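You operate a simulated robot arm through the tools that you are given. There is no shell and no other tool.

Carry out the task below with a simulated robot arm. There is one attempt and no reset: what you move stays moved.

Task
Wipe the steel dust off the magnet drawer with the white pad.
Fine: pull the drawer out, put the pad back and push the drawer home. Set down upright: white pad. Where these are worked on the way, their far stop is far enough and under half their travel is too little: magnet drawer. What is to be rubbed or washed off counts as gone when no trace of it is left.

It is judged by the outcome, as a careful person would: the job done as asked, and still so three seconds after it is handed in. It fails if anything else is knocked over, pushed out of place, dropped, spilled or broken.

Robot
A 6-joint arm with a fingered hand, fixed in place. Base frame: the origin is on the floor under the middle of its stand, x ahead of it, y to its left, z up; the work surface is at about z = 0.86. Readings come in m, rad, newtons and seconds.
With the tool pointing down near the work surface it reaches from about 0.34 to 0.74 m from the base axis. Its first joint turns from -2.007 to 2.007 rad. Payload 4 kg.
Tool frame: the origin (TCP) lies between the finger pads and is the grasp point; the fingertips stand 0.026 m ahead of it; z points along the fingers, y is the line along which they close. The gripper opens to 0.132 m; its body begins 0.073 m behind the TCP. The gripper is a hand of 4 fingers: y runs from the thumb to the fingers, the wrist lies at [0, 0, -0.239] in the tool frame, and closing takes about 1.5 s.
Orientation is that of the tool frame in the base frame, as [roll, pitch, yaw] about the fixed x, y, z axes, in that order (R = Rz(yaw) Ry(pitch) Rx(roll)). With the fingers straight down and closing along the base's y, the tool's x points along the base's -x, its y along +y and its z along -z.

Tools
- The arm moves only by the tool send_rows. Its argument "targets" is a list of rows, each an object (a shift or turn left out is 0, a gripper value left out holds the last) with "delta_pos": the shift along the tool's x, y, z in m, a list of three; "turn": the turn, a rotation vector about the tool's x, y, z in rad, a list of three; "gripper": the gripper command, from -1 (shut) to 1 (fully open), values between in proportion. In form: [{"delta_pos": [tx, ty, tz], "turn": [ax, ay, az], "gripper": gripper}, ...]. A call has 1 to 20 rows; each row shifts and turns the commanded pose from where the row before left it, along the tool's axes as they then stand. Each row takes 0.2 s and may step no farther than 0.05 m and 0.15 rad from the row before; otherwise, or with a gripper value out of range, the whole call is refused. Where a pose cannot be reached the arm comes as near as it can. A force on the tool above 40 N (or 10 N above the force at the start of the call, whichever is more), or a blocked arm, ends the call early, and 0.2 s more pass. The fingers move at their own pace (about 0.153 m/s each) and stop on an object; they squeeze with about 27 N. The grip force told is the motor's: it shows also when the fingers shut on nothing. Time passes only in rows, and 0.2 s behind the last, so rows that do not move let the fingers close. It gives the time, the measured TCP pose, the force on the tool (base axes), the opening and the grip force at its end, in the units of the frame above (readings bear some noise), with the torque about the TCP (base axes, N m) and any sound that the robot's microphone picked up.
- Cameras (640 x 400 px; columns grow to the right, rows downward): "scene" is fixed at [0.0485, 0.5014, 1.6195]; the picture's right is [-0.65, -0.76, 0.00], its down [-0.39, 0.34, -0.85] and it looks along [0.65, -0.56, -0.52] (base axes); focal length 370 px, centre (320, 200). "wrist" rides on the gripper at [0.068, 0.002, -0.097] in the tool frame; the picture's right is [-0.02, 1.00, 0.00], its down [-0.82, -0.02, -0.58] and it looks along [-0.58, -0.01, 0.82] (tool axes); focal length 270 px, centre (320, 200).
- camera(camera): a new picture of that camera. It takes no simulated time.
- raise_lower(by): slides the trunk up (or, below 0, down) by that many m; the arm rides with it, the base frame stays. It gives what a move gives, with no picture.
- grasp_type(shape): the hand has 4 fingers and takes this shape, open, in about a second: jaw (thumb against the fingers, like two jaws); tri (thumb and two fingers); tip (a fingertip pinch); poke (one finger out to press); point (the index stretched); flat (the hand flat); cup (the hand cupped); fist (a fist). The gripper value then closes the fingers along that shape, each until it touches; the sizes above hold for jaw. It gives what a move gives, with no picture.
- locate(camera, pixels): for up to 12 pixels [column, row] of the newest picture of that camera ("zoom" is the newest enlarged one), the place [x, y, z] in the base frame of the surface seen there, good to about 0.003 m. It takes no simulated time.
- enlarge(camera, box): a new picture of the part [left, top, right, bottom] of that camera's present view, enlarged. It takes no simulated time.
- job_done(): hands the job in; it is judged then, once.

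Leave the gripper open and the arm clear of the work at the hand-in unless told otherwise.

The tools are called after "Call:" as a command line: name --argument value ..., lists and objects as JSON in quotes. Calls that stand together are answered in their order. send_rows: Moves the arm, as the interface text tells. Its arguments: {"type":"object","properties":{"targets":{"type":"array","items":{"type":"object","properties":{"delta_pos":{"type":"array","items":{"type":"number"}},"turn":{"type":"array","items":{"type":"number"}},"gripper":{"type":"number"}}}}},"required":["targets"]} The other tools are called the same way: raise_lower (by) moves the trunk up or down; grasp_type (shape) gives the hand a shape; camera (camera) takes a picture; locate (camera, pixels) gives the place of the surface under pixels of a picture; enlarge (camera, box) takes an enlarged picture of a part of a camera's view; job_done () hands the job in.

At the start:

```text
time_s: 0.0
tool_pos: [0.4084, -0.0282, 1.2925]
tcp_rot: [3.14, 0.0, -3.141]
contact_force: [-0.3, 0.3, 0.2]
ft_torque: [0.02, -0.02, 0.01]
width: 0.1317
grasp_force: 0.0
shape: jaw
trunk travel left (down, up): [-0.925, 0.065]
```

scene: 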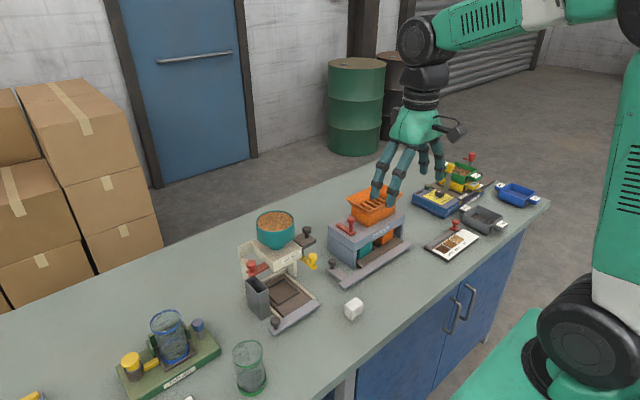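
wrist: 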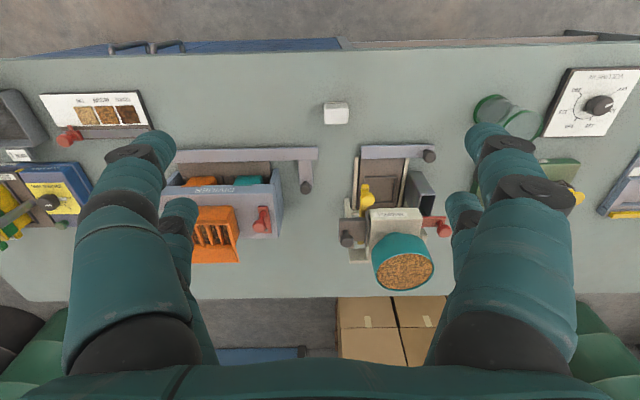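

I see several machines on a bench: a grinder-like unit with a bowl, a magnet separator (grey box with orange hopper), and a small white pad/cube near (353,308). I'll take enlarged pictures to identify the parts first.

Call:
enlarge --camera "scene" --box '[220, 180, 440, 340]'

Call:
enlarge --camera "scene" --box '[380, 140, 560, 270]'

Call:
enlarge --camera "wrist" --box '[150, 80, 460, 290]'

```text
2.50 times, centred on (330, 260) of scene
```

zoom: 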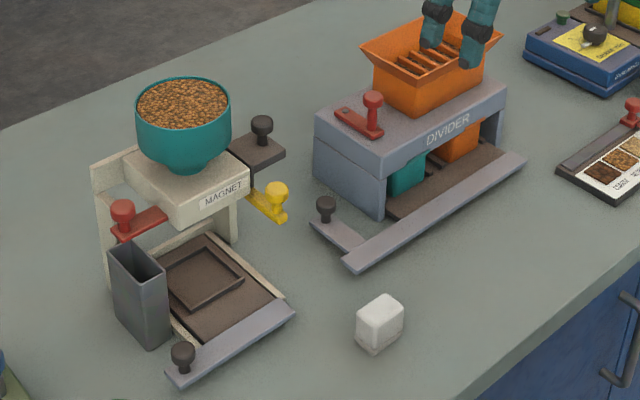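

```text
3.08 times, centred on (470, 205) of scene
```

zoom: 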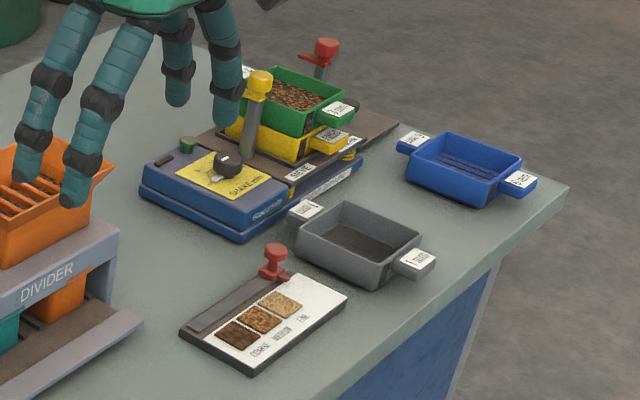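

```text
1.90 times, centred on (305, 185) of wrist
```

zoom: 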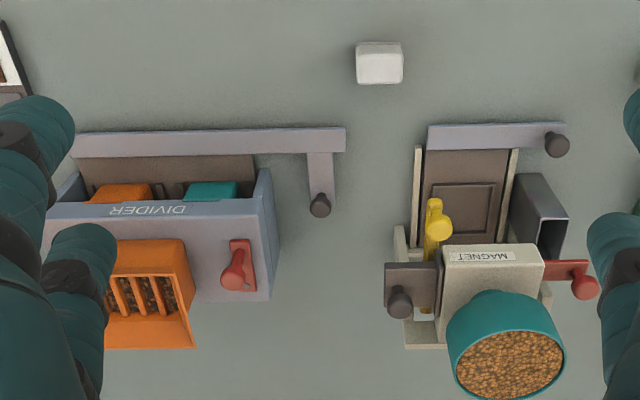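

The "MAGNET" machine has several handles: a dark plate with black knob on its side, a yellow lever, a red handle, and a low tray with grey front bar. I'll enlarge it more and locate its parts.

Call:
enlarge --camera "scene" --box '[230, 200, 330, 340]'

Call:
enlarge --camera "wrist" --box '[330, 130, 470, 300]'

Call:
locate --camera "scene" --pixels '[[307, 232], [303, 243], [311, 261], [250, 266], [272, 321], [280, 333], [335, 306], [353, 300], [353, 312], [348, 306], [290, 295], [292, 257]]'

Call:
locate --camera "wrist" --pixels '[[336, 113], [429, 156], [380, 151], [346, 238], [352, 222], [366, 196], [443, 232], [425, 185], [405, 170], [395, 213], [305, 187], [262, 215]]'

```text
2.86 times, centred on (280, 270) of scene
```

zoom: 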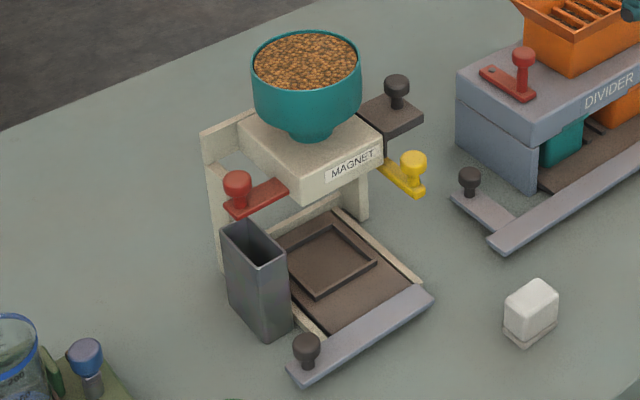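

```text
2.35 times, centred on (400, 215) of wrist
```

zoom: 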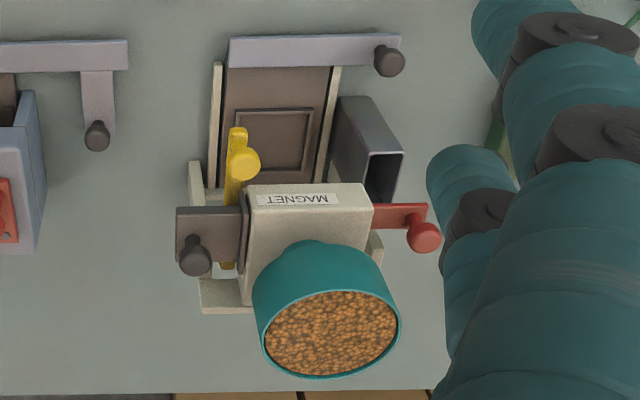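

```text
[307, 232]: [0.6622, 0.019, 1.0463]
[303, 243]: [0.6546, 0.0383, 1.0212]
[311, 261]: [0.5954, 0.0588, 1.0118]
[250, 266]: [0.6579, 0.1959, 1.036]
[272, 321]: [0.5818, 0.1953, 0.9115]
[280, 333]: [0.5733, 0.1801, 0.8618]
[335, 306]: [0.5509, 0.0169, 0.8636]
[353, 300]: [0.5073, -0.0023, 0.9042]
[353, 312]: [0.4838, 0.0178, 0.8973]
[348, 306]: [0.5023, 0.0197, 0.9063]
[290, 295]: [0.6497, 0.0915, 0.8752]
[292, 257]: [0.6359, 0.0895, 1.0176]
```

```text
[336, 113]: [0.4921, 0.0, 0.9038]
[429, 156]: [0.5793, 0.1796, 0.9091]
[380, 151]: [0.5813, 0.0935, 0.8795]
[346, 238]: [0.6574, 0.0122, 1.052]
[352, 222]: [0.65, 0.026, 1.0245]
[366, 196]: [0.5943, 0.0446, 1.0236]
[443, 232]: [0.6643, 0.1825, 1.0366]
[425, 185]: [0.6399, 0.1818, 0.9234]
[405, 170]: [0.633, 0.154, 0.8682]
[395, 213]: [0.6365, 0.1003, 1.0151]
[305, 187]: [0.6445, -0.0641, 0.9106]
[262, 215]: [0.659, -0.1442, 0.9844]
```

The white pad stands at about (0.49, 0.008), top at z≈0.905. The dark plate with face and black knob at (0.657, 0.012, 1.05) seems to be the drawer in the magnet head. I'll enlarge further for detail.

Call:
enlarge --camera "scene" --box '[270, 215, 334, 275]'

Call:
enlarge --camera "wrist" --box '[335, 180, 455, 260]'

Call:
enlarge --camera "scene" --box '[240, 265, 320, 335]'

Call:
enlarge --camera "scene" --box '[330, 285, 380, 325]'

```text
6.67 times, centred on (302, 245) of scene
```

zoom: 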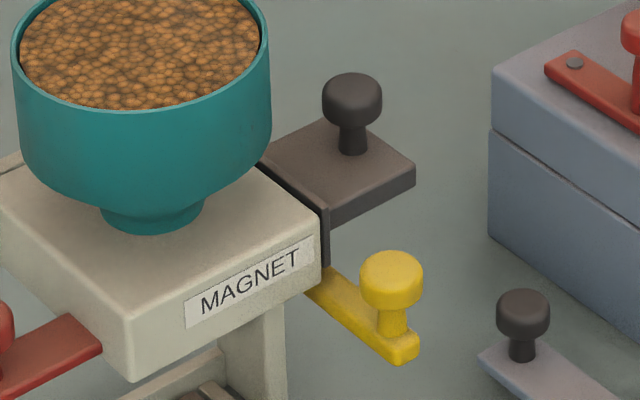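

```text
5.00 times, centred on (395, 220) of wrist
```

zoom: 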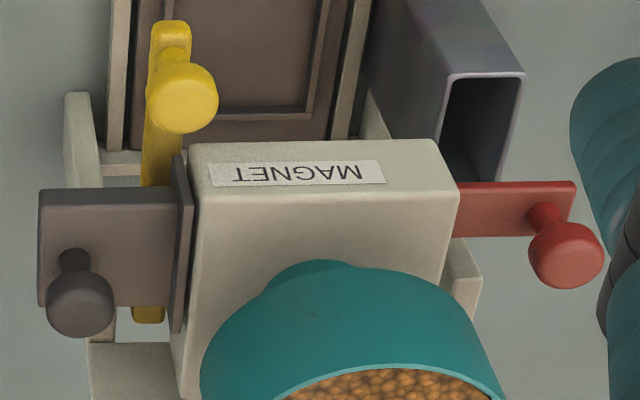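

```text
5.71 times, centred on (280, 300) of scene
```

zoom: 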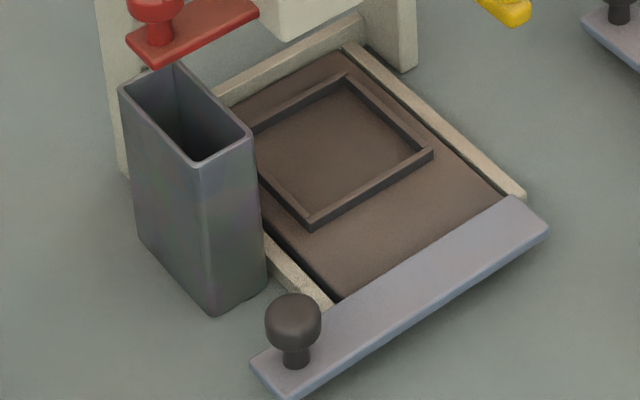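

```text
10.00 times, centred on (355, 305) of scene
```

zoom: 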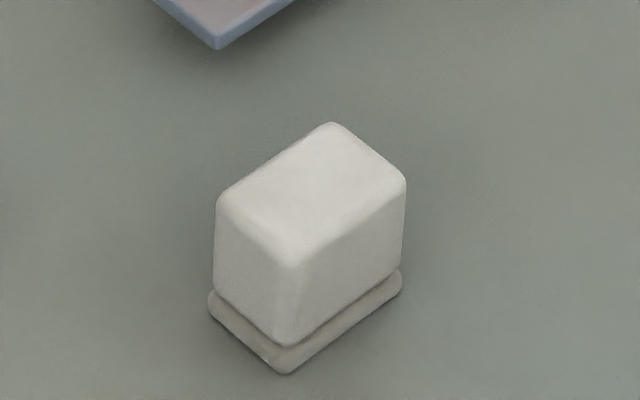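

The drawer is the dark plate with faceplate on the head's right side. I'll measure its ledge corners, knob, the bowl rim and the head corners using a fresh enlarged scene view.

Call:
enlarge --camera "scene" --box '[250, 205, 330, 275]'

Call:
enlarge --camera "wrist" --box '[335, 180, 455, 300]'

```text
5.71 times, centred on (290, 240) of scene
```

zoom: 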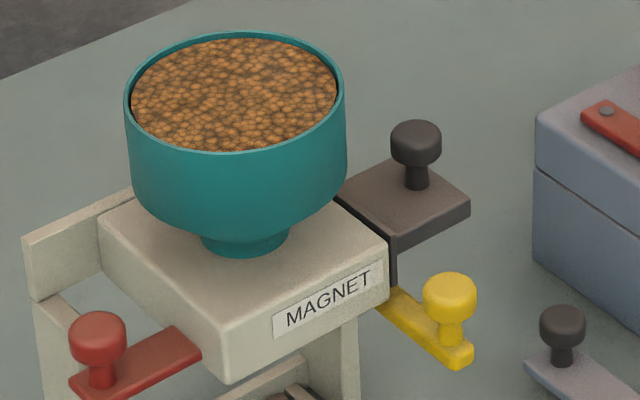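

```text
3.33 times, centred on (395, 240) of wrist
```

zoom: 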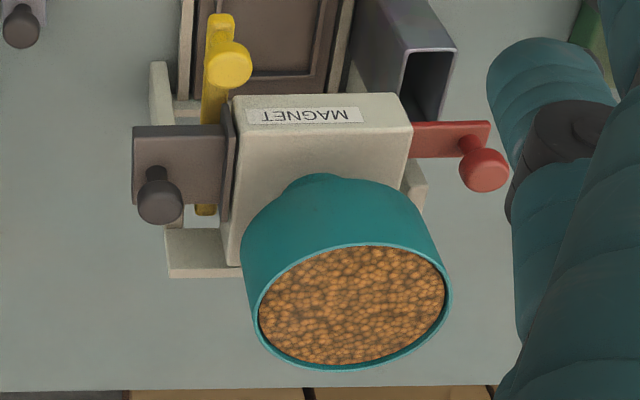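

Locating points in this newest zoom (wrist view): knob top, stem base, ledge corners, faceplate edge, head corners, bowl rim edges, red and yellow handles.

Call:
locate --camera "zoom" --pixels '[[160, 202], [155, 172], [134, 130], [222, 128], [140, 205], [218, 200], [228, 95], [235, 105], [398, 98], [260, 290], [446, 295], [355, 368]]'

Call:
locate --camera "scene" --pixels '[[309, 237], [331, 242], [319, 248], [310, 234], [308, 228], [318, 230], [283, 203], [293, 219], [272, 231], [256, 222], [319, 255], [303, 266]]'

```text
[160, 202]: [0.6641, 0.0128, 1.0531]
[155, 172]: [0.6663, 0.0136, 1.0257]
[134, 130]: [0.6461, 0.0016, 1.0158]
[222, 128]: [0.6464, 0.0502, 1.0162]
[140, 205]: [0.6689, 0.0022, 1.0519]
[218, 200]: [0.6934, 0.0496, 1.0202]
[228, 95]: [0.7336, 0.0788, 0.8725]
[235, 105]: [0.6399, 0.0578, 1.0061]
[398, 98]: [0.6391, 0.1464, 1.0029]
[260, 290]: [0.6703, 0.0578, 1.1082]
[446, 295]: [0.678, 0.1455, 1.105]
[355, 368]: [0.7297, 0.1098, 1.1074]
```

```text
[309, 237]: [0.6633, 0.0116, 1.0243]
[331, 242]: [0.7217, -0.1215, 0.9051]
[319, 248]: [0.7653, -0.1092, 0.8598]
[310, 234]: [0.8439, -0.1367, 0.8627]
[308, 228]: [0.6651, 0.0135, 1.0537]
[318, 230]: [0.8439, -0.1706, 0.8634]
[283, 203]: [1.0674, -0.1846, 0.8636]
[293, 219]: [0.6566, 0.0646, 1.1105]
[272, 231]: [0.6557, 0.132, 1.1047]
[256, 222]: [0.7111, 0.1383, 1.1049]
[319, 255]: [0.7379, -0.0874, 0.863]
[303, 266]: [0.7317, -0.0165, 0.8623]
```

Knob is about (0.665, 0.013), top z≈1.054; ledge top z≈1.018; bowl's near edge y≈0.056 with rim z≈1.107. Before choosing a grip I want to see how the hand's fingers are laid out, so I enlarge the hand in the scene view, and measure the pad.

Call:
enlarge --camera "scene" --box '[350, 40, 480, 220]'

Call:
enlarge --camera "wrist" --box '[306, 90, 366, 135]'

```text
2.22 times, centred on (415, 130) of scene
```

zoom: 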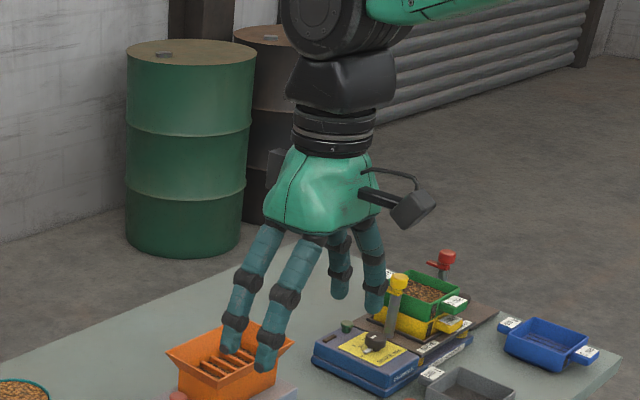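

```text
8.89 times, centred on (336, 112) of wrist
```

zoom: 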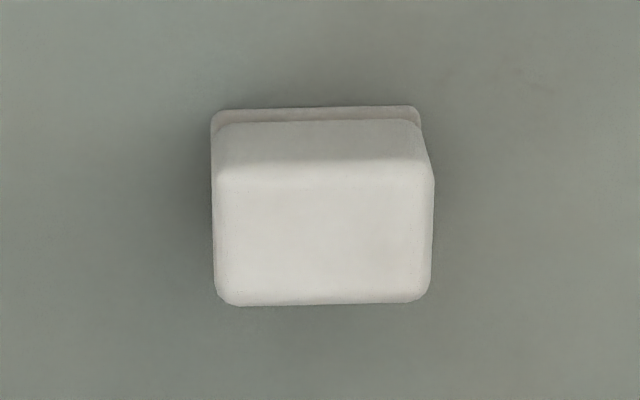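

The hand has two fingers on each side, spaced along tool x, so it can cage the knob. I'll turn the hand -90° about its axis (closing along base x, camera on the -y side, away from the bowl) high above the bench, then lean it slightly (0.2 rad) away from the bowl.

Call:
send_rows --targets '[{"turn": [0, 0, -0.1428]}, {"turn": [0, 0, -0.1428]}, {"turn": [0, 0, -0.1428]}, {"turn": [0, 0, -0.1428]}, {"turn": [0, 0, -0.1428]}, {"turn": [0, 0, -0.1428]}, {"turn": [0, 0, -0.1428]}, {"turn": [0, 0, -0.1428]}, {"turn": [0, 0, -0.1428]}, {"turn": [0, 0, -0.1428]}, {"turn": [0, 0, -0.1428]}, {"turn": [0, -0.1, 0]}, {"turn": [0, -0.1, 0]}]'

```text
time_s: 2.8
tool_pos: [0.3956, 0.1095, 1.3007]
tcp_rot: [-3.142, 0.185, -1.585]
contact_force: [-0.3, 0.4, -0.2]
ft_torque: [0.03, 0.0, -0.05]
width: 0.1317
grasp_force: 0.0
shape: jaw
out of reach, approached as far as the arm can: row 10, 11, 12, 13
trunk travel left (down, up): [-0.925, 0.065]
```

The turn worked but the arm reported it was out of reach at this close-in spot (TCP drifted to y=0.11). I'll move outward in +x, where it should have more room, still high up.

Call:
send_rows --targets '[{"delta_pos": [0, -0.04, 0]}, {"delta_pos": [0, -0.04, 0]}, {"delta_pos": [0, -0.04, 0]}, {"delta_pos": [0, -0.04, 0]}, {"delta_pos": [0, -0.04, 0]}]'

```text
time_s: 4.0
tool_pos: [0.5949, 0.1269, 1.3053]
tcp_rot: [3.139, 0.198, -1.573]
contact_force: [-0.6, 1.1, -0.5]
ft_torque: [-0.03, 0.05, -0.01]
width: 0.1321
grasp_force: 0.0
shape: jaw
out of reach, approached as far as the arm can: row 1, 2, 4
trunk travel left (down, up): [-0.925, 0.065]
```

Now at (0.595, 0.127, 1.305) with the wanted orientation. I'll test moving toward -y and +x to see whether the spot above the knob is reachable in this orientation.

Call:
send_rows --targets '[{"delta_pos": [0.0392, 0, -0.008]}, {"delta_pos": [0.0392, 0, -0.008]}, {"delta_pos": [0.0392, 0, -0.008]}, {"delta_pos": [0.0392, 0, -0.008]}]'

```text
time_s: 5.0
tool_pos: [0.6244, 0.0892, 1.3539]
tcp_rot: [3.134, 0.195, -1.588]
contact_force: [-0.4, 0.5, 0.1]
ft_torque: [-0.01, 0.0, 0.0]
width: 0.1319
grasp_force: 0.1
shape: jaw
out of reach, approached as far as the arm can: row 1, 2, 3, 4
trunk travel left (down, up): [-0.925, 0.065]
```

The arm's last joint seems to be at its limit in this direction. Since the knob is round, I can back the yaw off by 0.35 rad and still cage it. I'll turn back by that amount and read the pose.

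Call:
send_rows --targets '[{"turn": [0, 0, 0.12]}, {"turn": [0, 0, 0.12]}, {"turn": [0, 0, 0.12]}, {}]'

```text
time_s: 6.0
tool_pos: [0.6237, 0.0899, 1.3551]
tcp_rot: [3.069, 0.186, -1.939]
contact_force: [0.0, -0.8, -1.6]
ft_torque: [0.04, -0.03, 0.0]
width: 0.1319
grasp_force: 0.1
shape: jaw
trunk travel left (down, up): [-0.925, 0.065]
```

Good, reachable. Now I move to above the knob (about (0.665, -0.009, 1.20)) with the fingers half closed (0.07 m) so they clear the yellow lever knob and the bowl.

Call:
send_rows --targets '[{"delta_pos": [0.02096, -0.01678, 0.02646], "gripper": 0.06}, {"delta_pos": [0.02096, -0.01678, 0.02646]}, {"delta_pos": [0.02096, -0.01678, 0.02646]}, {"delta_pos": [0.02096, -0.01678, 0.02646]}, {"delta_pos": [0.02096, -0.01678, 0.02646]}, {}]'

Call:
camera --camera "wrist"

Call:
camera --camera "scene"

```text
time_s: 7.4
tool_pos: [0.6644, -0.0094, 1.1982]
tcp_rot: [3.072, 0.187, -1.939]
contact_force: [-0.5, 0.5, 1.0]
ft_torque: [0.03, -0.01, -0.03]
width: 0.0704
grasp_force: 0.1
shape: jaw
trunk travel left (down, up): [-0.925, 0.065]
```

```text
taken
```

wrist: 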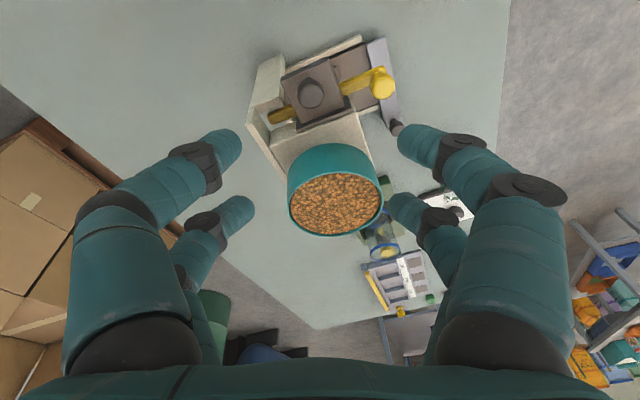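

```text
taken
```

scene: 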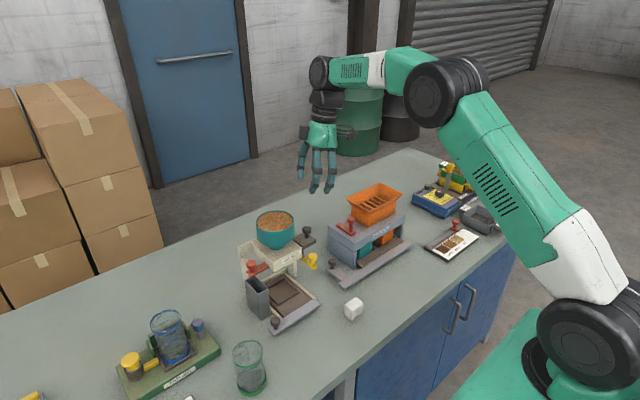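

The hand is above the knob; I see the knob at about (311,93) in the wrist picture. I'll refine the knob and ledge positions.

Call:
enlarge --camera "wrist" --box '[250, 40, 410, 150]'

Call:
locate --camera "wrist" --pixels '[[311, 93], [303, 88], [320, 98], [308, 102], [382, 85], [284, 78], [298, 118], [345, 105], [330, 70]]'

```text
3.64 times, centred on (330, 95) of wrist
```

zoom: 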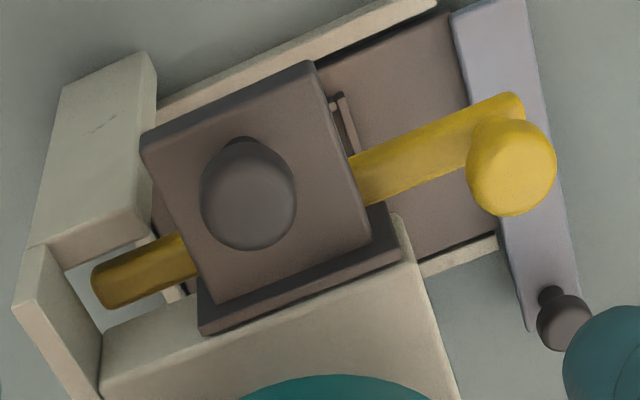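

```text
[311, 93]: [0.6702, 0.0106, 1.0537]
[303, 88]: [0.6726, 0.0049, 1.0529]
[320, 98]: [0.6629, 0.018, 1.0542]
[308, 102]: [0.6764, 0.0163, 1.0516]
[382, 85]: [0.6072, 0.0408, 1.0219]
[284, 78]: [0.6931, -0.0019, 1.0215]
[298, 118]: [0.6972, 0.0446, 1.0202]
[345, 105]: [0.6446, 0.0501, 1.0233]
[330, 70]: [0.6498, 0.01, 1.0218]
```

Knob centre refined to (0.670, 0.011), top 1.054; ledge top 1.021. I descend most of the way along the tool axis and look.

Call:
send_rows --targets '[{"delta_pos": [0.00112, -0.00164, 0.02924]}, {"delta_pos": [0.00112, -0.00164, 0.02924]}, {"delta_pos": [0.00112, -0.00164, 0.02924]}, {"delta_pos": [0.00112, -0.00164, 0.0262]}, {}]'

Call:
camera --camera "wrist"

Call:
enlarge --camera "scene" --box '[240, 120, 400, 280]'

```text
time_s: 8.6
tool_pos: [0.6715, 0.0086, 1.0864]
tcp_rot: [3.069, 0.185, -1.937]
contact_force: [-0.6, 0.2, -0.1]
ft_torque: [0.04, 0.01, -0.01]
width: 0.0704
grasp_force: 0.1
shape: jaw
trunk travel left (down, up): [-0.925, 0.065]
```

```text
taken
```

wrist: 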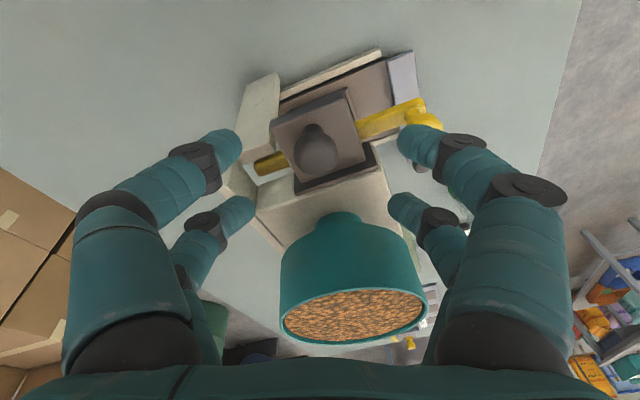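

```text
2.50 times, centred on (320, 200) of scene
```

zoom: 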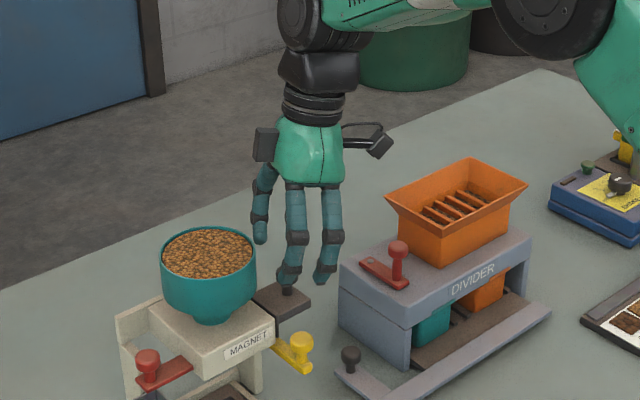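

The knob sits centered between the fingers. I lower the last 3.3 cm and then close on the knob.

Call:
send_rows --targets '[{"delta_pos": [0.002, 0, 0.01665]}, {"delta_pos": [0.002, 0, 0.01665]}, {}]'

Call:
camera --camera "wrist"

```text
time_s: 9.4
tool_pos: [0.6695, 0.0102, 1.0528]
tcp_rot: [3.07, 0.185, -1.938]
contact_force: [0.4, 0.4, -0.3]
ft_torque: [0.05, 0.02, 0.0]
width: 0.0702
grasp_force: 0.1
shape: jaw
trunk travel left (down, up): [-0.925, 0.065]
```

```text
taken
```

wrist: 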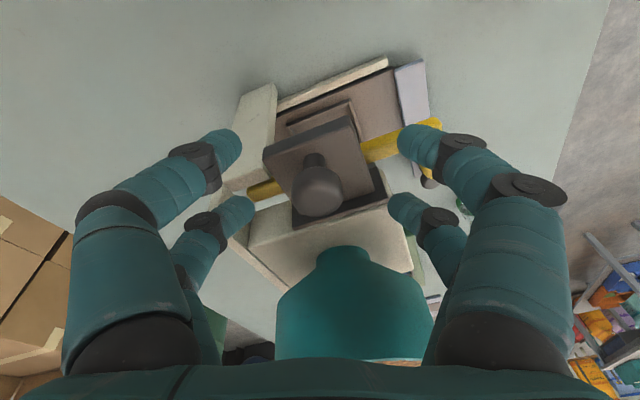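

Knob is at image centre with no contact force. Now I close the fingers on it.

Call:
send_rows --targets '[{"gripper": -0.5}, {"gripper": -1}, {}, {}, {}, {}, {}, {}]'

Call:
camera --camera "wrist"

Call:
enlarge --camera "scene" --box '[240, 160, 400, 290]'

```text
time_s: 11.2
tool_pos: [0.6701, 0.0101, 1.0548]
tcp_rot: [3.069, 0.185, -1.937]
contact_force: [1.2, 0.8, -0.4]
ft_torque: [0.02, 0.0, -0.01]
width: 0.0
grasp_force: 27.1
shape: jaw
trunk travel left (down, up): [-0.925, 0.065]
```

```text
taken
```

wrist: 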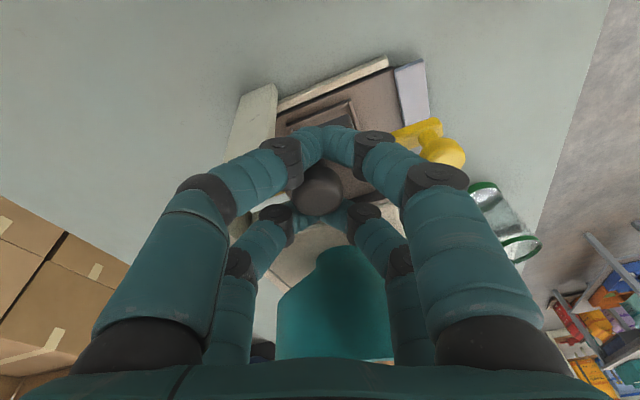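

```text
3.08 times, centred on (320, 225) of scene
```

zoom: 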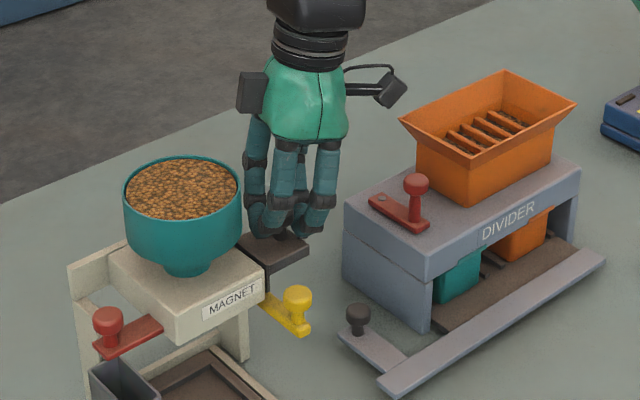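

The finger pairs have closed in front of and behind the knob, caging it along y. I begin pulling along -y, 4 cm in 1 cm rows, watching the force.

Call:
send_rows --targets '[{"delta_pos": [0.00917, -0.00347, -0.00198]}, {"delta_pos": [0.00917, -0.00347, -0.00198]}, {"delta_pos": [0.00917, -0.00347, -0.00198]}, {"delta_pos": [0.00917, -0.00347, -0.00198]}]'

Call:
enlarge --camera "scene" --box '[240, 160, 400, 290]'

```text
time_s: 12.2
tool_pos: [0.6703, -0.0286, 1.0535]
tcp_rot: [3.07, 0.18, -1.943]
contact_force: [-0.2, 2.4, -0.8]
ft_torque: [0.03, -0.02, 0.03]
width: 0.0
grasp_force: 27.2
shape: jaw
trunk travel left (down, up): [-0.925, 0.065]
```

```text
3.08 times, centred on (320, 225) of scene
```

zoom: 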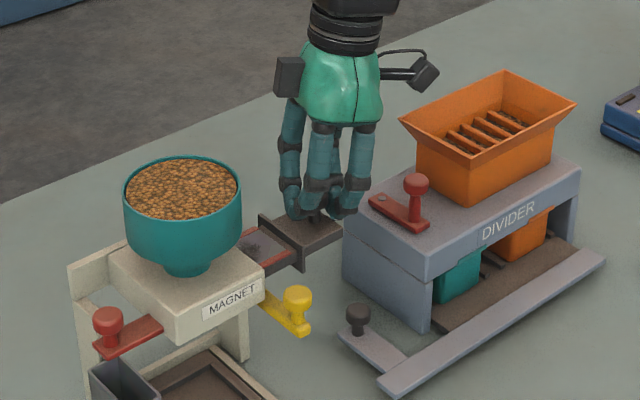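

The drawer slides freely (2.4 N) and its bed shows a dark dust patch. Before pulling further I check the divider's hopper and red knob positions, near which the hand and camera will pass.

Call:
locate --camera "zoom" --pixels '[[402, 122], [416, 180], [480, 158], [345, 215], [575, 105], [505, 75], [268, 255], [240, 245], [300, 268], [262, 217], [285, 240], [245, 262]]'

```text
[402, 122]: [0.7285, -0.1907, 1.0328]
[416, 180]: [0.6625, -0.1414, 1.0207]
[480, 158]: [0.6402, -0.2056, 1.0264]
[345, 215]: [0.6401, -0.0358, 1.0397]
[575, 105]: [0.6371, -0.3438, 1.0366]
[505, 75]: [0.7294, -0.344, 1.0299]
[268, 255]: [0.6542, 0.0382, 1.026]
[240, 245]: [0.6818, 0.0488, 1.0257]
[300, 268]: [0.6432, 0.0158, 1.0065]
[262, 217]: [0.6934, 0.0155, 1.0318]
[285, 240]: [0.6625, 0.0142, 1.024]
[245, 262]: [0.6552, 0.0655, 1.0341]
```

All of that is below z≈1.04, so the hand clears it. I continue to pull along -y up to 6 cm more, stopping if force builds.

Call:
send_rows --targets '[{"delta_pos": [0.00917, -0.00347, -0.00198]}, {"delta_pos": [0.00917, -0.00347, -0.00198]}, {"delta_pos": [0.00917, -0.00347, -0.00198]}, {}]'

Call:
enlarge --camera "scene" --box '[240, 160, 400, 290]'

```text
time_s: 13.2
tool_pos: [0.6817, -0.0428, 1.058]
tcp_rot: [3.066, 0.177, -1.948]
contact_force: [-6.3, 1.7, -2.4]
ft_torque: [-0.05, 0.05, 0.05]
width: 0.0001
grasp_force: 27.4
shape: jaw
out of reach, approached as far as the arm can: row 1, 2, 3
trunk travel left (down, up): [-0.925, 0.065]
```

```text
3.08 times, centred on (320, 225) of scene
```

zoom: 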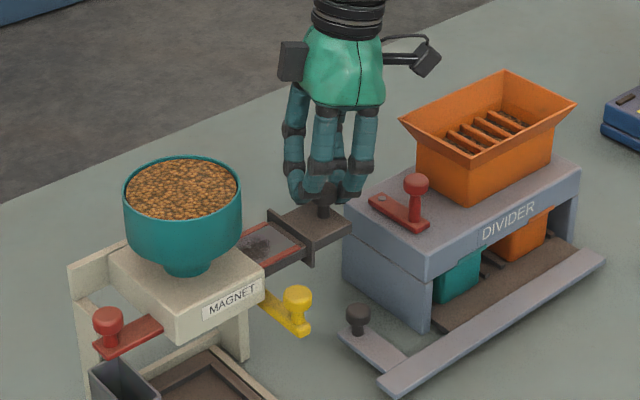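

The wrist joint limit appeared again (pose drifted to x=0.682). I'll rotate the hand back by 0.36 rad about its axis (the knob is round and caged), to regain reach.

Call:
send_rows --targets '[{"turn": [0, 0, 0.1]}, {"turn": [0, 0, 0.1]}, {"turn": [0, 0, 0.1]}, {"turn": [0, 0, 0.1]}, {}]'

Call:
camera --camera "wrist"

```text
time_s: 14.4
tool_pos: [0.6834, -0.0428, 1.059]
tcp_rot: [3.003, 0.145, -2.342]
contact_force: [-0.1, -0.5, 0.5]
ft_torque: [0.02, -0.01, 0.0]
width: 0.0
grasp_force: 26.4
shape: jaw
trunk travel left (down, up): [-0.925, 0.065]
```

```text
taken
```

wrist: 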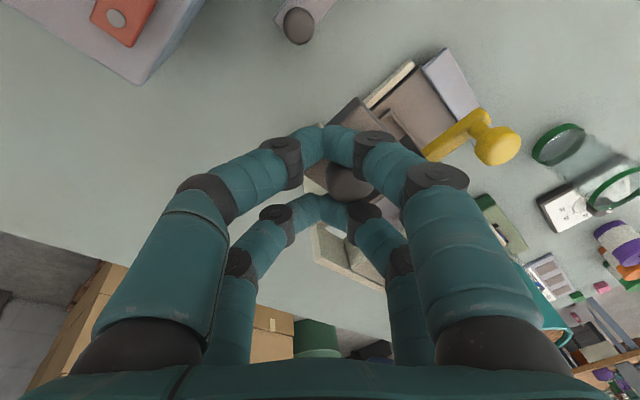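

The knob is still caged, sitting a bit off toward base -x. I'll slide the hand along its slot direction (tool +y, 1.8 cm, and 8 mm down) to centre the knob again without moving the drawer.

Call:
send_rows --targets '[{"delta_pos": [0, 0.009, 0.004]}, {"delta_pos": [0, 0.009, 0.003]}, {}]'

Call:
camera --camera "wrist"

Call:
enlarge --camera "scene" --box '[240, 160, 400, 290]'

```text
time_s: 15.2
tool_pos: [0.6701, -0.0309, 1.0536]
tcp_rot: [3.003, 0.144, -2.341]
contact_force: [0.2, -1.5, 0.1]
ft_torque: [-0.03, 0.0, -0.01]
width: 0.0001
grasp_force: 27.0
shape: jaw
trunk travel left (down, up): [-0.925, 0.065]
```

```text
taken
```

wrist: 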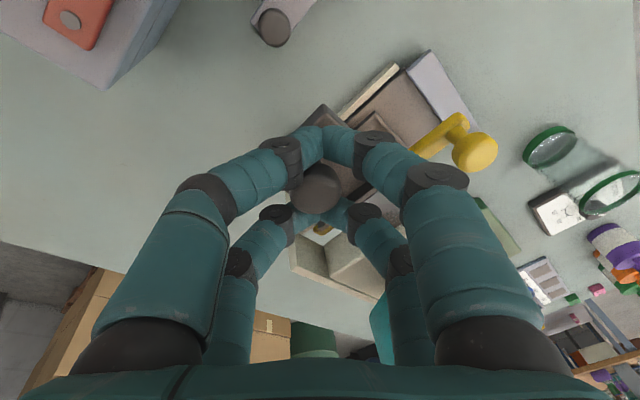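

```text
3.08 times, centred on (320, 225) of scene
```

zoom: 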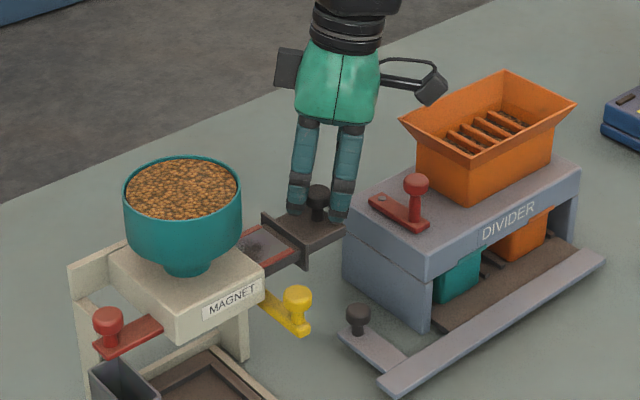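

The knob is centred again. I pull along -y another 3 cm in 1 cm rows.

Call:
send_rows --targets '[{"delta_pos": [0.00709, -0.00676, -0.00199]}, {"delta_pos": [0.00709, -0.00676, -0.00199]}, {"delta_pos": [0.00709, -0.00676, -0.00199]}, {}]'

Call:
enlarge --camera "scene" --box '[240, 160, 400, 290]'

```text
time_s: 16.2
tool_pos: [0.6696, -0.0601, 1.0543]
tcp_rot: [3.004, 0.144, -2.341]
contact_force: [2.2, 1.9, 0.5]
ft_torque: [0.04, -0.03, 0.02]
width: 0.0
grasp_force: 27.4
shape: jaw
trunk travel left (down, up): [-0.925, 0.065]
```

```text
3.08 times, centred on (320, 225) of scene
```

zoom: 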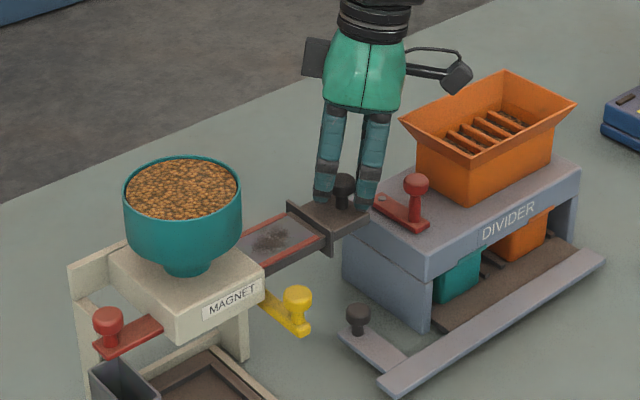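

The dust patch is now fully visible on the bed. I continue pulling toward the far stop, 2 more cm in small rows.

Call:
send_rows --targets '[{"delta_pos": [0.00709, -0.00676, -0.00199]}, {"delta_pos": [0.00709, -0.00676, -0.00199]}, {}]'

Call:
enlarge --camera "scene" --box '[240, 160, 400, 290]'

```text
time_s: 17.0
tool_pos: [0.6702, -0.0797, 1.0549]
tcp_rot: [3.003, 0.144, -2.341]
contact_force: [2.1, 2.1, -0.2]
ft_torque: [-0.01, -0.03, 0.01]
width: 0.0
grasp_force: 26.9
shape: jaw
trunk travel left (down, up): [-0.925, 0.065]
```

```text
3.08 times, centred on (320, 225) of scene
```

zoom: 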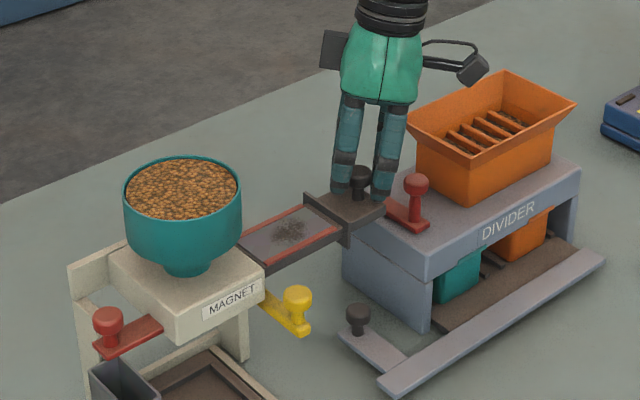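

The drawer is out about 9 cm, the whole dust patch is exposed, and the ledge is nearing the divider's red knob (y≈-0.14), so this is far enough. I open the fingers to 0.07 m and lift straight back along the tool axis.

Call:
send_rows --targets '[{"gripper": -0.5}, {"gripper": 0.0}, {"gripper": 0.06}, {}, {}, {"delta_pos": [0, 0, -0.02]}, {"delta_pos": [0, 0, -0.03]}, {"delta_pos": [0, 0, -0.04]}, {"delta_pos": [0, 0, -0.04]}]'

Call:
camera --camera "wrist"

Call:
enlarge --camera "scene" --box '[240, 160, 400, 290]'

```text
time_s: 19.0
tool_pos: [0.6682, -0.1055, 1.1821]
tcp_rot: [3.004, 0.146, -2.342]
contact_force: [0.0, -0.7, -0.3]
ft_torque: [0.01, 0.02, -0.01]
width: 0.0695
grasp_force: 0.0
shape: jaw
trunk travel left (down, up): [-0.925, 0.065]
```

```text
taken
```

wrist: 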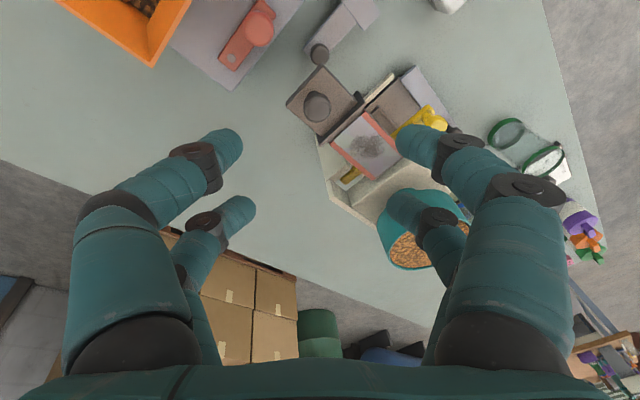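

```text
3.08 times, centred on (320, 225) of scene
```

zoom: 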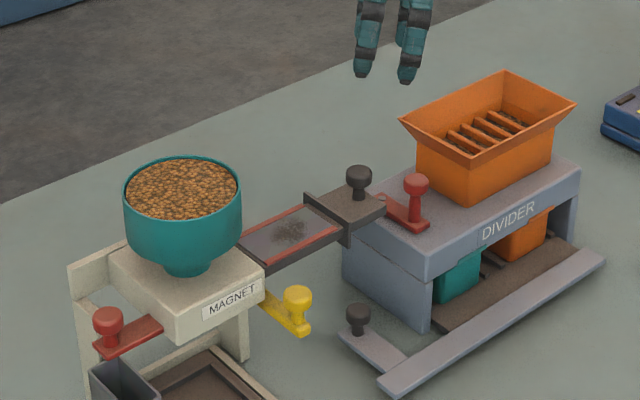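

The hand is clear. Now I measure the bed, the red rims, and the dust patch from an enlarged wrist view.

Call:
enlarge --camera "wrist" --box '[280, 55, 460, 215]'

Call:
locate --camera "wrist" --pixels '[[367, 145], [355, 148], [352, 140], [378, 152], [367, 134], [366, 156], [317, 103], [332, 150], [370, 178], [395, 130], [368, 113], [340, 135]]'

```text
2.50 times, centred on (370, 135) of wrist
```

zoom: 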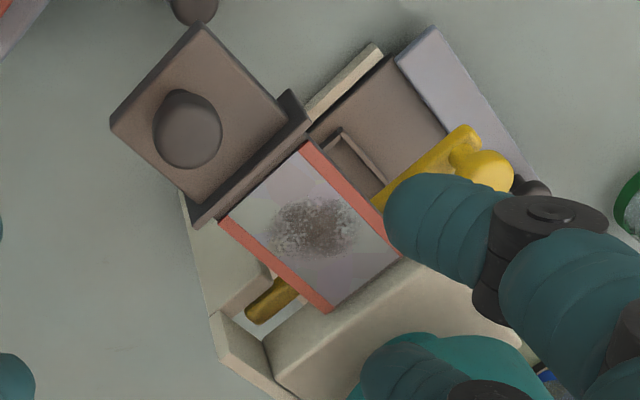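

```text
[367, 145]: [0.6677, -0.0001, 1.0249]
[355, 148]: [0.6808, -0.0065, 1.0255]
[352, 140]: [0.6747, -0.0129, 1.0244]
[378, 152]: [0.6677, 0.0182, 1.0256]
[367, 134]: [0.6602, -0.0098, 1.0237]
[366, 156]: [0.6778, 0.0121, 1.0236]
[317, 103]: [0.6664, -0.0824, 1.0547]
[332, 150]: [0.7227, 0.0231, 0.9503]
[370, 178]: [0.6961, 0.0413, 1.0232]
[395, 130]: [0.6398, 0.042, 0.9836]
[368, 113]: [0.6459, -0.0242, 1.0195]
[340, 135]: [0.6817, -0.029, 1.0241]
```

The dust patch is roughly centred at (0.668, 0.002), bed surface z≈1.0245. I'll measure its extents and the bed corners in the zoom.

Call:
locate --camera "zoom" --pixels '[[264, 235], [362, 226], [310, 192], [318, 265], [232, 213], [318, 290], [308, 152], [380, 222], [330, 300], [395, 258], [305, 110], [205, 210]]'

Call:
enlarge --camera "scene" --box '[290, 220, 350, 260]'

```text
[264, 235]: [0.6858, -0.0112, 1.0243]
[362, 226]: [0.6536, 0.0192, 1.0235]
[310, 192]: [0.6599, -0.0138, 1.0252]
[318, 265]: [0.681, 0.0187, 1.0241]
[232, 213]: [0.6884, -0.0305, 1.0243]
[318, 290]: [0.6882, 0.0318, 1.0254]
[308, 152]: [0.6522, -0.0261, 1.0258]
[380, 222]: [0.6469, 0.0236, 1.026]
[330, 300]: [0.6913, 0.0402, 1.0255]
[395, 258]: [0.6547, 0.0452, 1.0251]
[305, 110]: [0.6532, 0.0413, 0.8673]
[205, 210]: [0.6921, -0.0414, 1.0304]
```

```text
10.00 times, centred on (320, 240) of scene
```

zoom: 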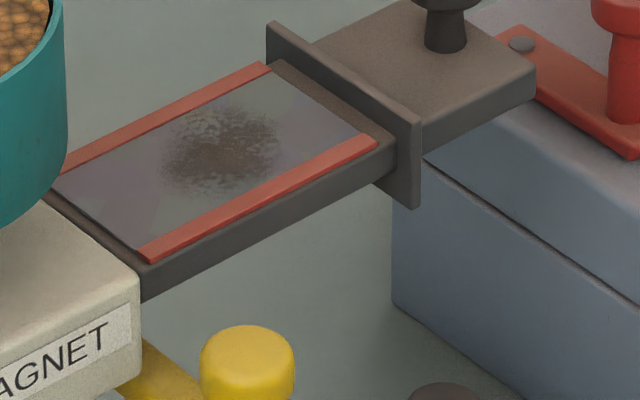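

Now the pad. Its long side is along y, so the best grip closes along x. The negative yaw was limited, so I'll test the positive yaw: move above the pad area at safe height, then turn the hand about its axis by +2.37 rad.

Call:
send_rows --targets '[{"delta_pos": [0.0119, 0.0378, 0]}, {"delta_pos": [0.0119, 0.0378, 0]}, {"delta_pos": [0.0119, 0.0378, 0]}, {"delta_pos": [0.0119, 0.0378, 0]}, {"delta_pos": [0.0119, 0.0378, 0]}, {"turn": [0, 0, 0.1394]}, {"turn": [0, 0, 0.1394]}, {"turn": [0, 0, 0.1394]}, {"turn": [0, 0, 0.1394]}, {"turn": [0, 0, 0.1394]}, {"turn": [0, 0, 0.1394]}]'

Call:
camera --camera "wrist"

```text
time_s: 21.4
tool_pos: [0.4922, -0.021, 1.1994]
tcp_rot: [2.942, -0.007, 3.112]
contact_force: [0.1, -0.5, 0.1]
ft_torque: [0.02, 0.03, 0.0]
width: 0.0695
grasp_force: 0.2
shape: jaw
trunk travel left (down, up): [-0.925, 0.065]
```

```text
taken
```

wrist: 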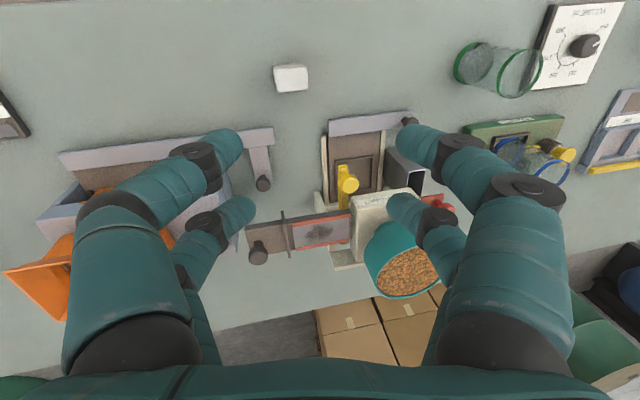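

Now at the original yaw with the pad visible at (291,78). I measure pad edges and also finger spacing before continuing the turn.

Call:
enlarge --camera "wrist" --box '[261, 55, 321, 100]'

Call:
locate --camera "wrist" --pixels '[[275, 68], [305, 67], [277, 92], [309, 89], [291, 78], [228, 145], [240, 210], [410, 140], [402, 208]]'

```text
8.89 times, centred on (291, 78) of wrist
```

zoom: 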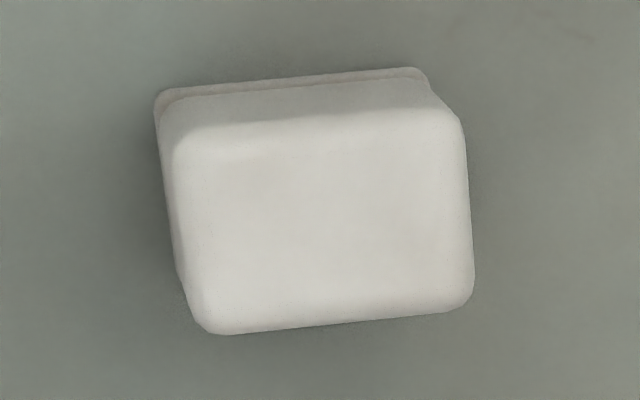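

```text
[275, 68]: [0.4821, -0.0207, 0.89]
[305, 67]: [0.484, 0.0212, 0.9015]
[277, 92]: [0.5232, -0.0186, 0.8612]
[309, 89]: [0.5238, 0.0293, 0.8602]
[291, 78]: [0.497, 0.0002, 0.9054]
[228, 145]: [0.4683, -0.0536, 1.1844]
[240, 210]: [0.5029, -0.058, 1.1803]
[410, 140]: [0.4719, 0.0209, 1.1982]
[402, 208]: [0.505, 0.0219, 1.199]
```

Finger spacing is about 3.5 cm along tool x. Locating the pad's top corners in the zoom.

Call:
locate --camera "zoom" --pixels '[[185, 150], [450, 125], [465, 300], [205, 320], [320, 215], [162, 110], [420, 78], [185, 270], [330, 125], [335, 315], [185, 230], [462, 205]]'

```text
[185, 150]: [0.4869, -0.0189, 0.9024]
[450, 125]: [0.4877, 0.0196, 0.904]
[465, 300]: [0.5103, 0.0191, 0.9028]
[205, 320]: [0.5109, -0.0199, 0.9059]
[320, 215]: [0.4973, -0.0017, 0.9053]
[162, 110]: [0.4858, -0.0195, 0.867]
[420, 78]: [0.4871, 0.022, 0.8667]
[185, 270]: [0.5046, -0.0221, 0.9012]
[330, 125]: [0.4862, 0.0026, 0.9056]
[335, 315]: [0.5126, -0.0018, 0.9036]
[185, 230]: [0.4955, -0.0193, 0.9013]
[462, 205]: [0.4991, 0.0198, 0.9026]
```

Pad: centre (0.499, 0.000), 3 cm in x by 4.2 cm in y, top z 0.905, axis aligned. I continue turning +1.54 rad to close along x and check reach.

Call:
send_rows --targets '[{"turn": [0, 0, 0.1401]}, {"turn": [0, 0, 0.1401]}, {"turn": [0, 0, 0.1401]}, {"turn": [0, 0, 0.1401]}, {"turn": [0, 0, 0.1401]}, {"turn": [0, 0, 0.1401]}, {"turn": [0, 0, 0.1401]}, {"turn": [0, 0, 0.1401]}, {"turn": [0, 0, 0.1401]}, {"turn": [0, 0, 0.1401]}, {"turn": [0, 0, 0.1401]}]'

Call:
camera --camera "wrist"

```text
time_s: 23.8
tool_pos: [0.4913, -0.0204, 1.1987]
tcp_rot: [3.141, -0.2, 1.57]
contact_force: [-0.1, -0.5, 0.4]
ft_torque: [0.0, 0.02, -0.03]
width: 0.0697
grasp_force: 0.0
shape: jaw
trunk travel left (down, up): [-0.925, 0.065]
```

```text
taken
```

wrist: 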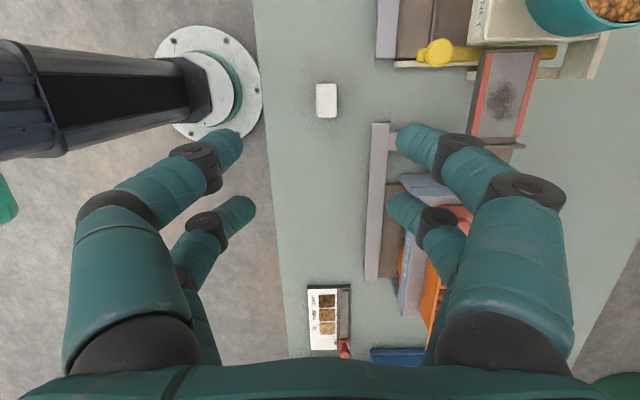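

This orientation is reachable. Tool axes: x≈+y (leaning), y=+x, z down and slightly +y. I descend to about 10 cm above the pad grip point.

Call:
send_rows --targets '[{"delta_pos": [-0.00834, 0.00154, 0.0395]}, {"delta_pos": [-0.00834, 0.00154, 0.0395]}, {"delta_pos": [-0.00834, 0.00154, 0.0395]}, {"delta_pos": [-0.00834, 0.00154, 0.0395]}, {"delta_pos": [-0.00834, 0.00154, 0.0395]}, {}]'

Call:
camera --camera "wrist"

```text
time_s: 25.2
tool_pos: [0.4991, -0.0245, 0.996]
tcp_rot: [3.138, -0.198, 1.573]
contact_force: [-0.2, 0.0, -0.1]
ft_torque: [0.03, -0.02, -0.04]
width: 0.0693
grasp_force: 0.1
shape: jaw
trunk travel left (down, up): [-0.925, 0.065]
```

```text
taken
```

wrist: 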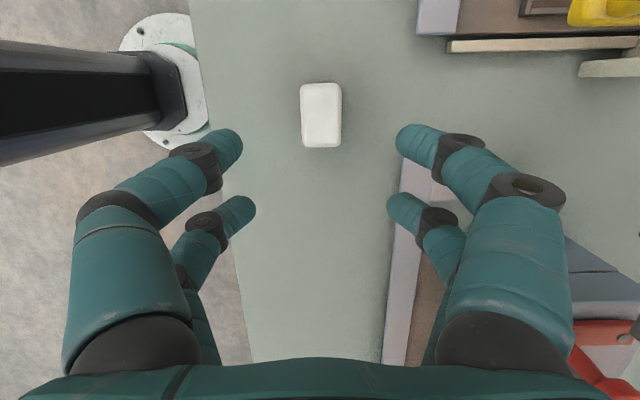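

The pad is between the fingers. I check the divider bar's near edge so that the right fingers won't touch it, and the pad centre again.

Call:
locate --camera "wrist" --pixels '[[405, 170], [400, 215], [388, 300], [415, 185], [321, 100], [321, 140], [303, 120], [340, 120], [321, 88], [404, 150]]'

```text
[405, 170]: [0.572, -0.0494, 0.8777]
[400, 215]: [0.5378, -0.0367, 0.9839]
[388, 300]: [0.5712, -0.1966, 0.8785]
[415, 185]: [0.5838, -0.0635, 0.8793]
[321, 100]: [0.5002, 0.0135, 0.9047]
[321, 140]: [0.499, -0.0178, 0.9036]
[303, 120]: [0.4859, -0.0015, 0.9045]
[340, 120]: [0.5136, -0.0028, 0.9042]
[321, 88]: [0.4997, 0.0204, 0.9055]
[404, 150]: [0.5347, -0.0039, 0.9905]
```

Clear of the bar (x≥0.57, y≤-0.04). I descend to the grip height (TCP z≈0.899) along the tool axis.

Call:
send_rows --targets '[{"delta_pos": [0.0007, 0.0002, 0.0249]}, {"delta_pos": [0.0007, 0.0002, 0.0249]}, {"delta_pos": [0.0007, 0.0002, 0.0249]}, {"delta_pos": [0.0007, 0.0002, 0.0249]}, {}]'

Call:
camera --camera "wrist"

```text
time_s: 26.4
tool_pos: [0.4988, 0.0001, 0.8998]
tcp_rot: [3.141, -0.201, 1.574]
contact_force: [-0.4, 0.1, 0.4]
ft_torque: [0.02, 0.01, 0.03]
width: 0.0694
grasp_force: 0.1
shape: jaw
trunk travel left (down, up): [-0.925, 0.065]
```

```text
taken
```

wrist: 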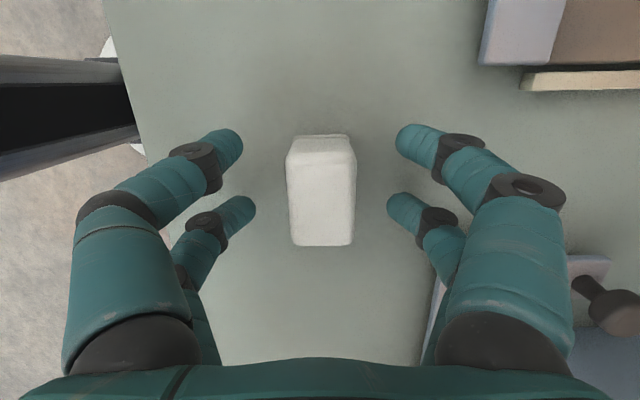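

The pad is centred between the finger pairs. I close the gripper on it.

Call:
send_rows --targets '[{"gripper": -0.3}, {"gripper": -0.6}, {"gripper": -1}, {}, {}, {}, {}, {}]'

Call:
camera --camera "wrist"

Call:
enlarge --camera "scene" --box '[290, 240, 420, 340]'

```text
time_s: 28.2
tool_pos: [0.4993, 0.0009, 0.9006]
tcp_rot: [3.14, -0.2, 1.574]
contact_force: [1.2, -0.2, -0.1]
ft_torque: [-0.01, 0.0, -0.04]
width: 0.024
grasp_force: 27.1
shape: jaw
trunk travel left (down, up): [-0.925, 0.065]
```

```text
taken
```

wrist: 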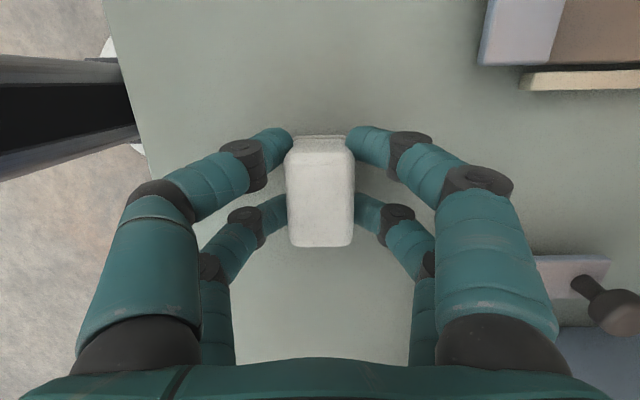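

```text
4.00 times, centred on (355, 290) of scene
```

zoom: 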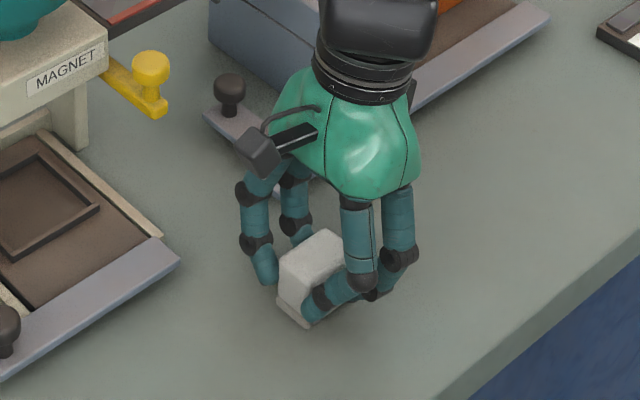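

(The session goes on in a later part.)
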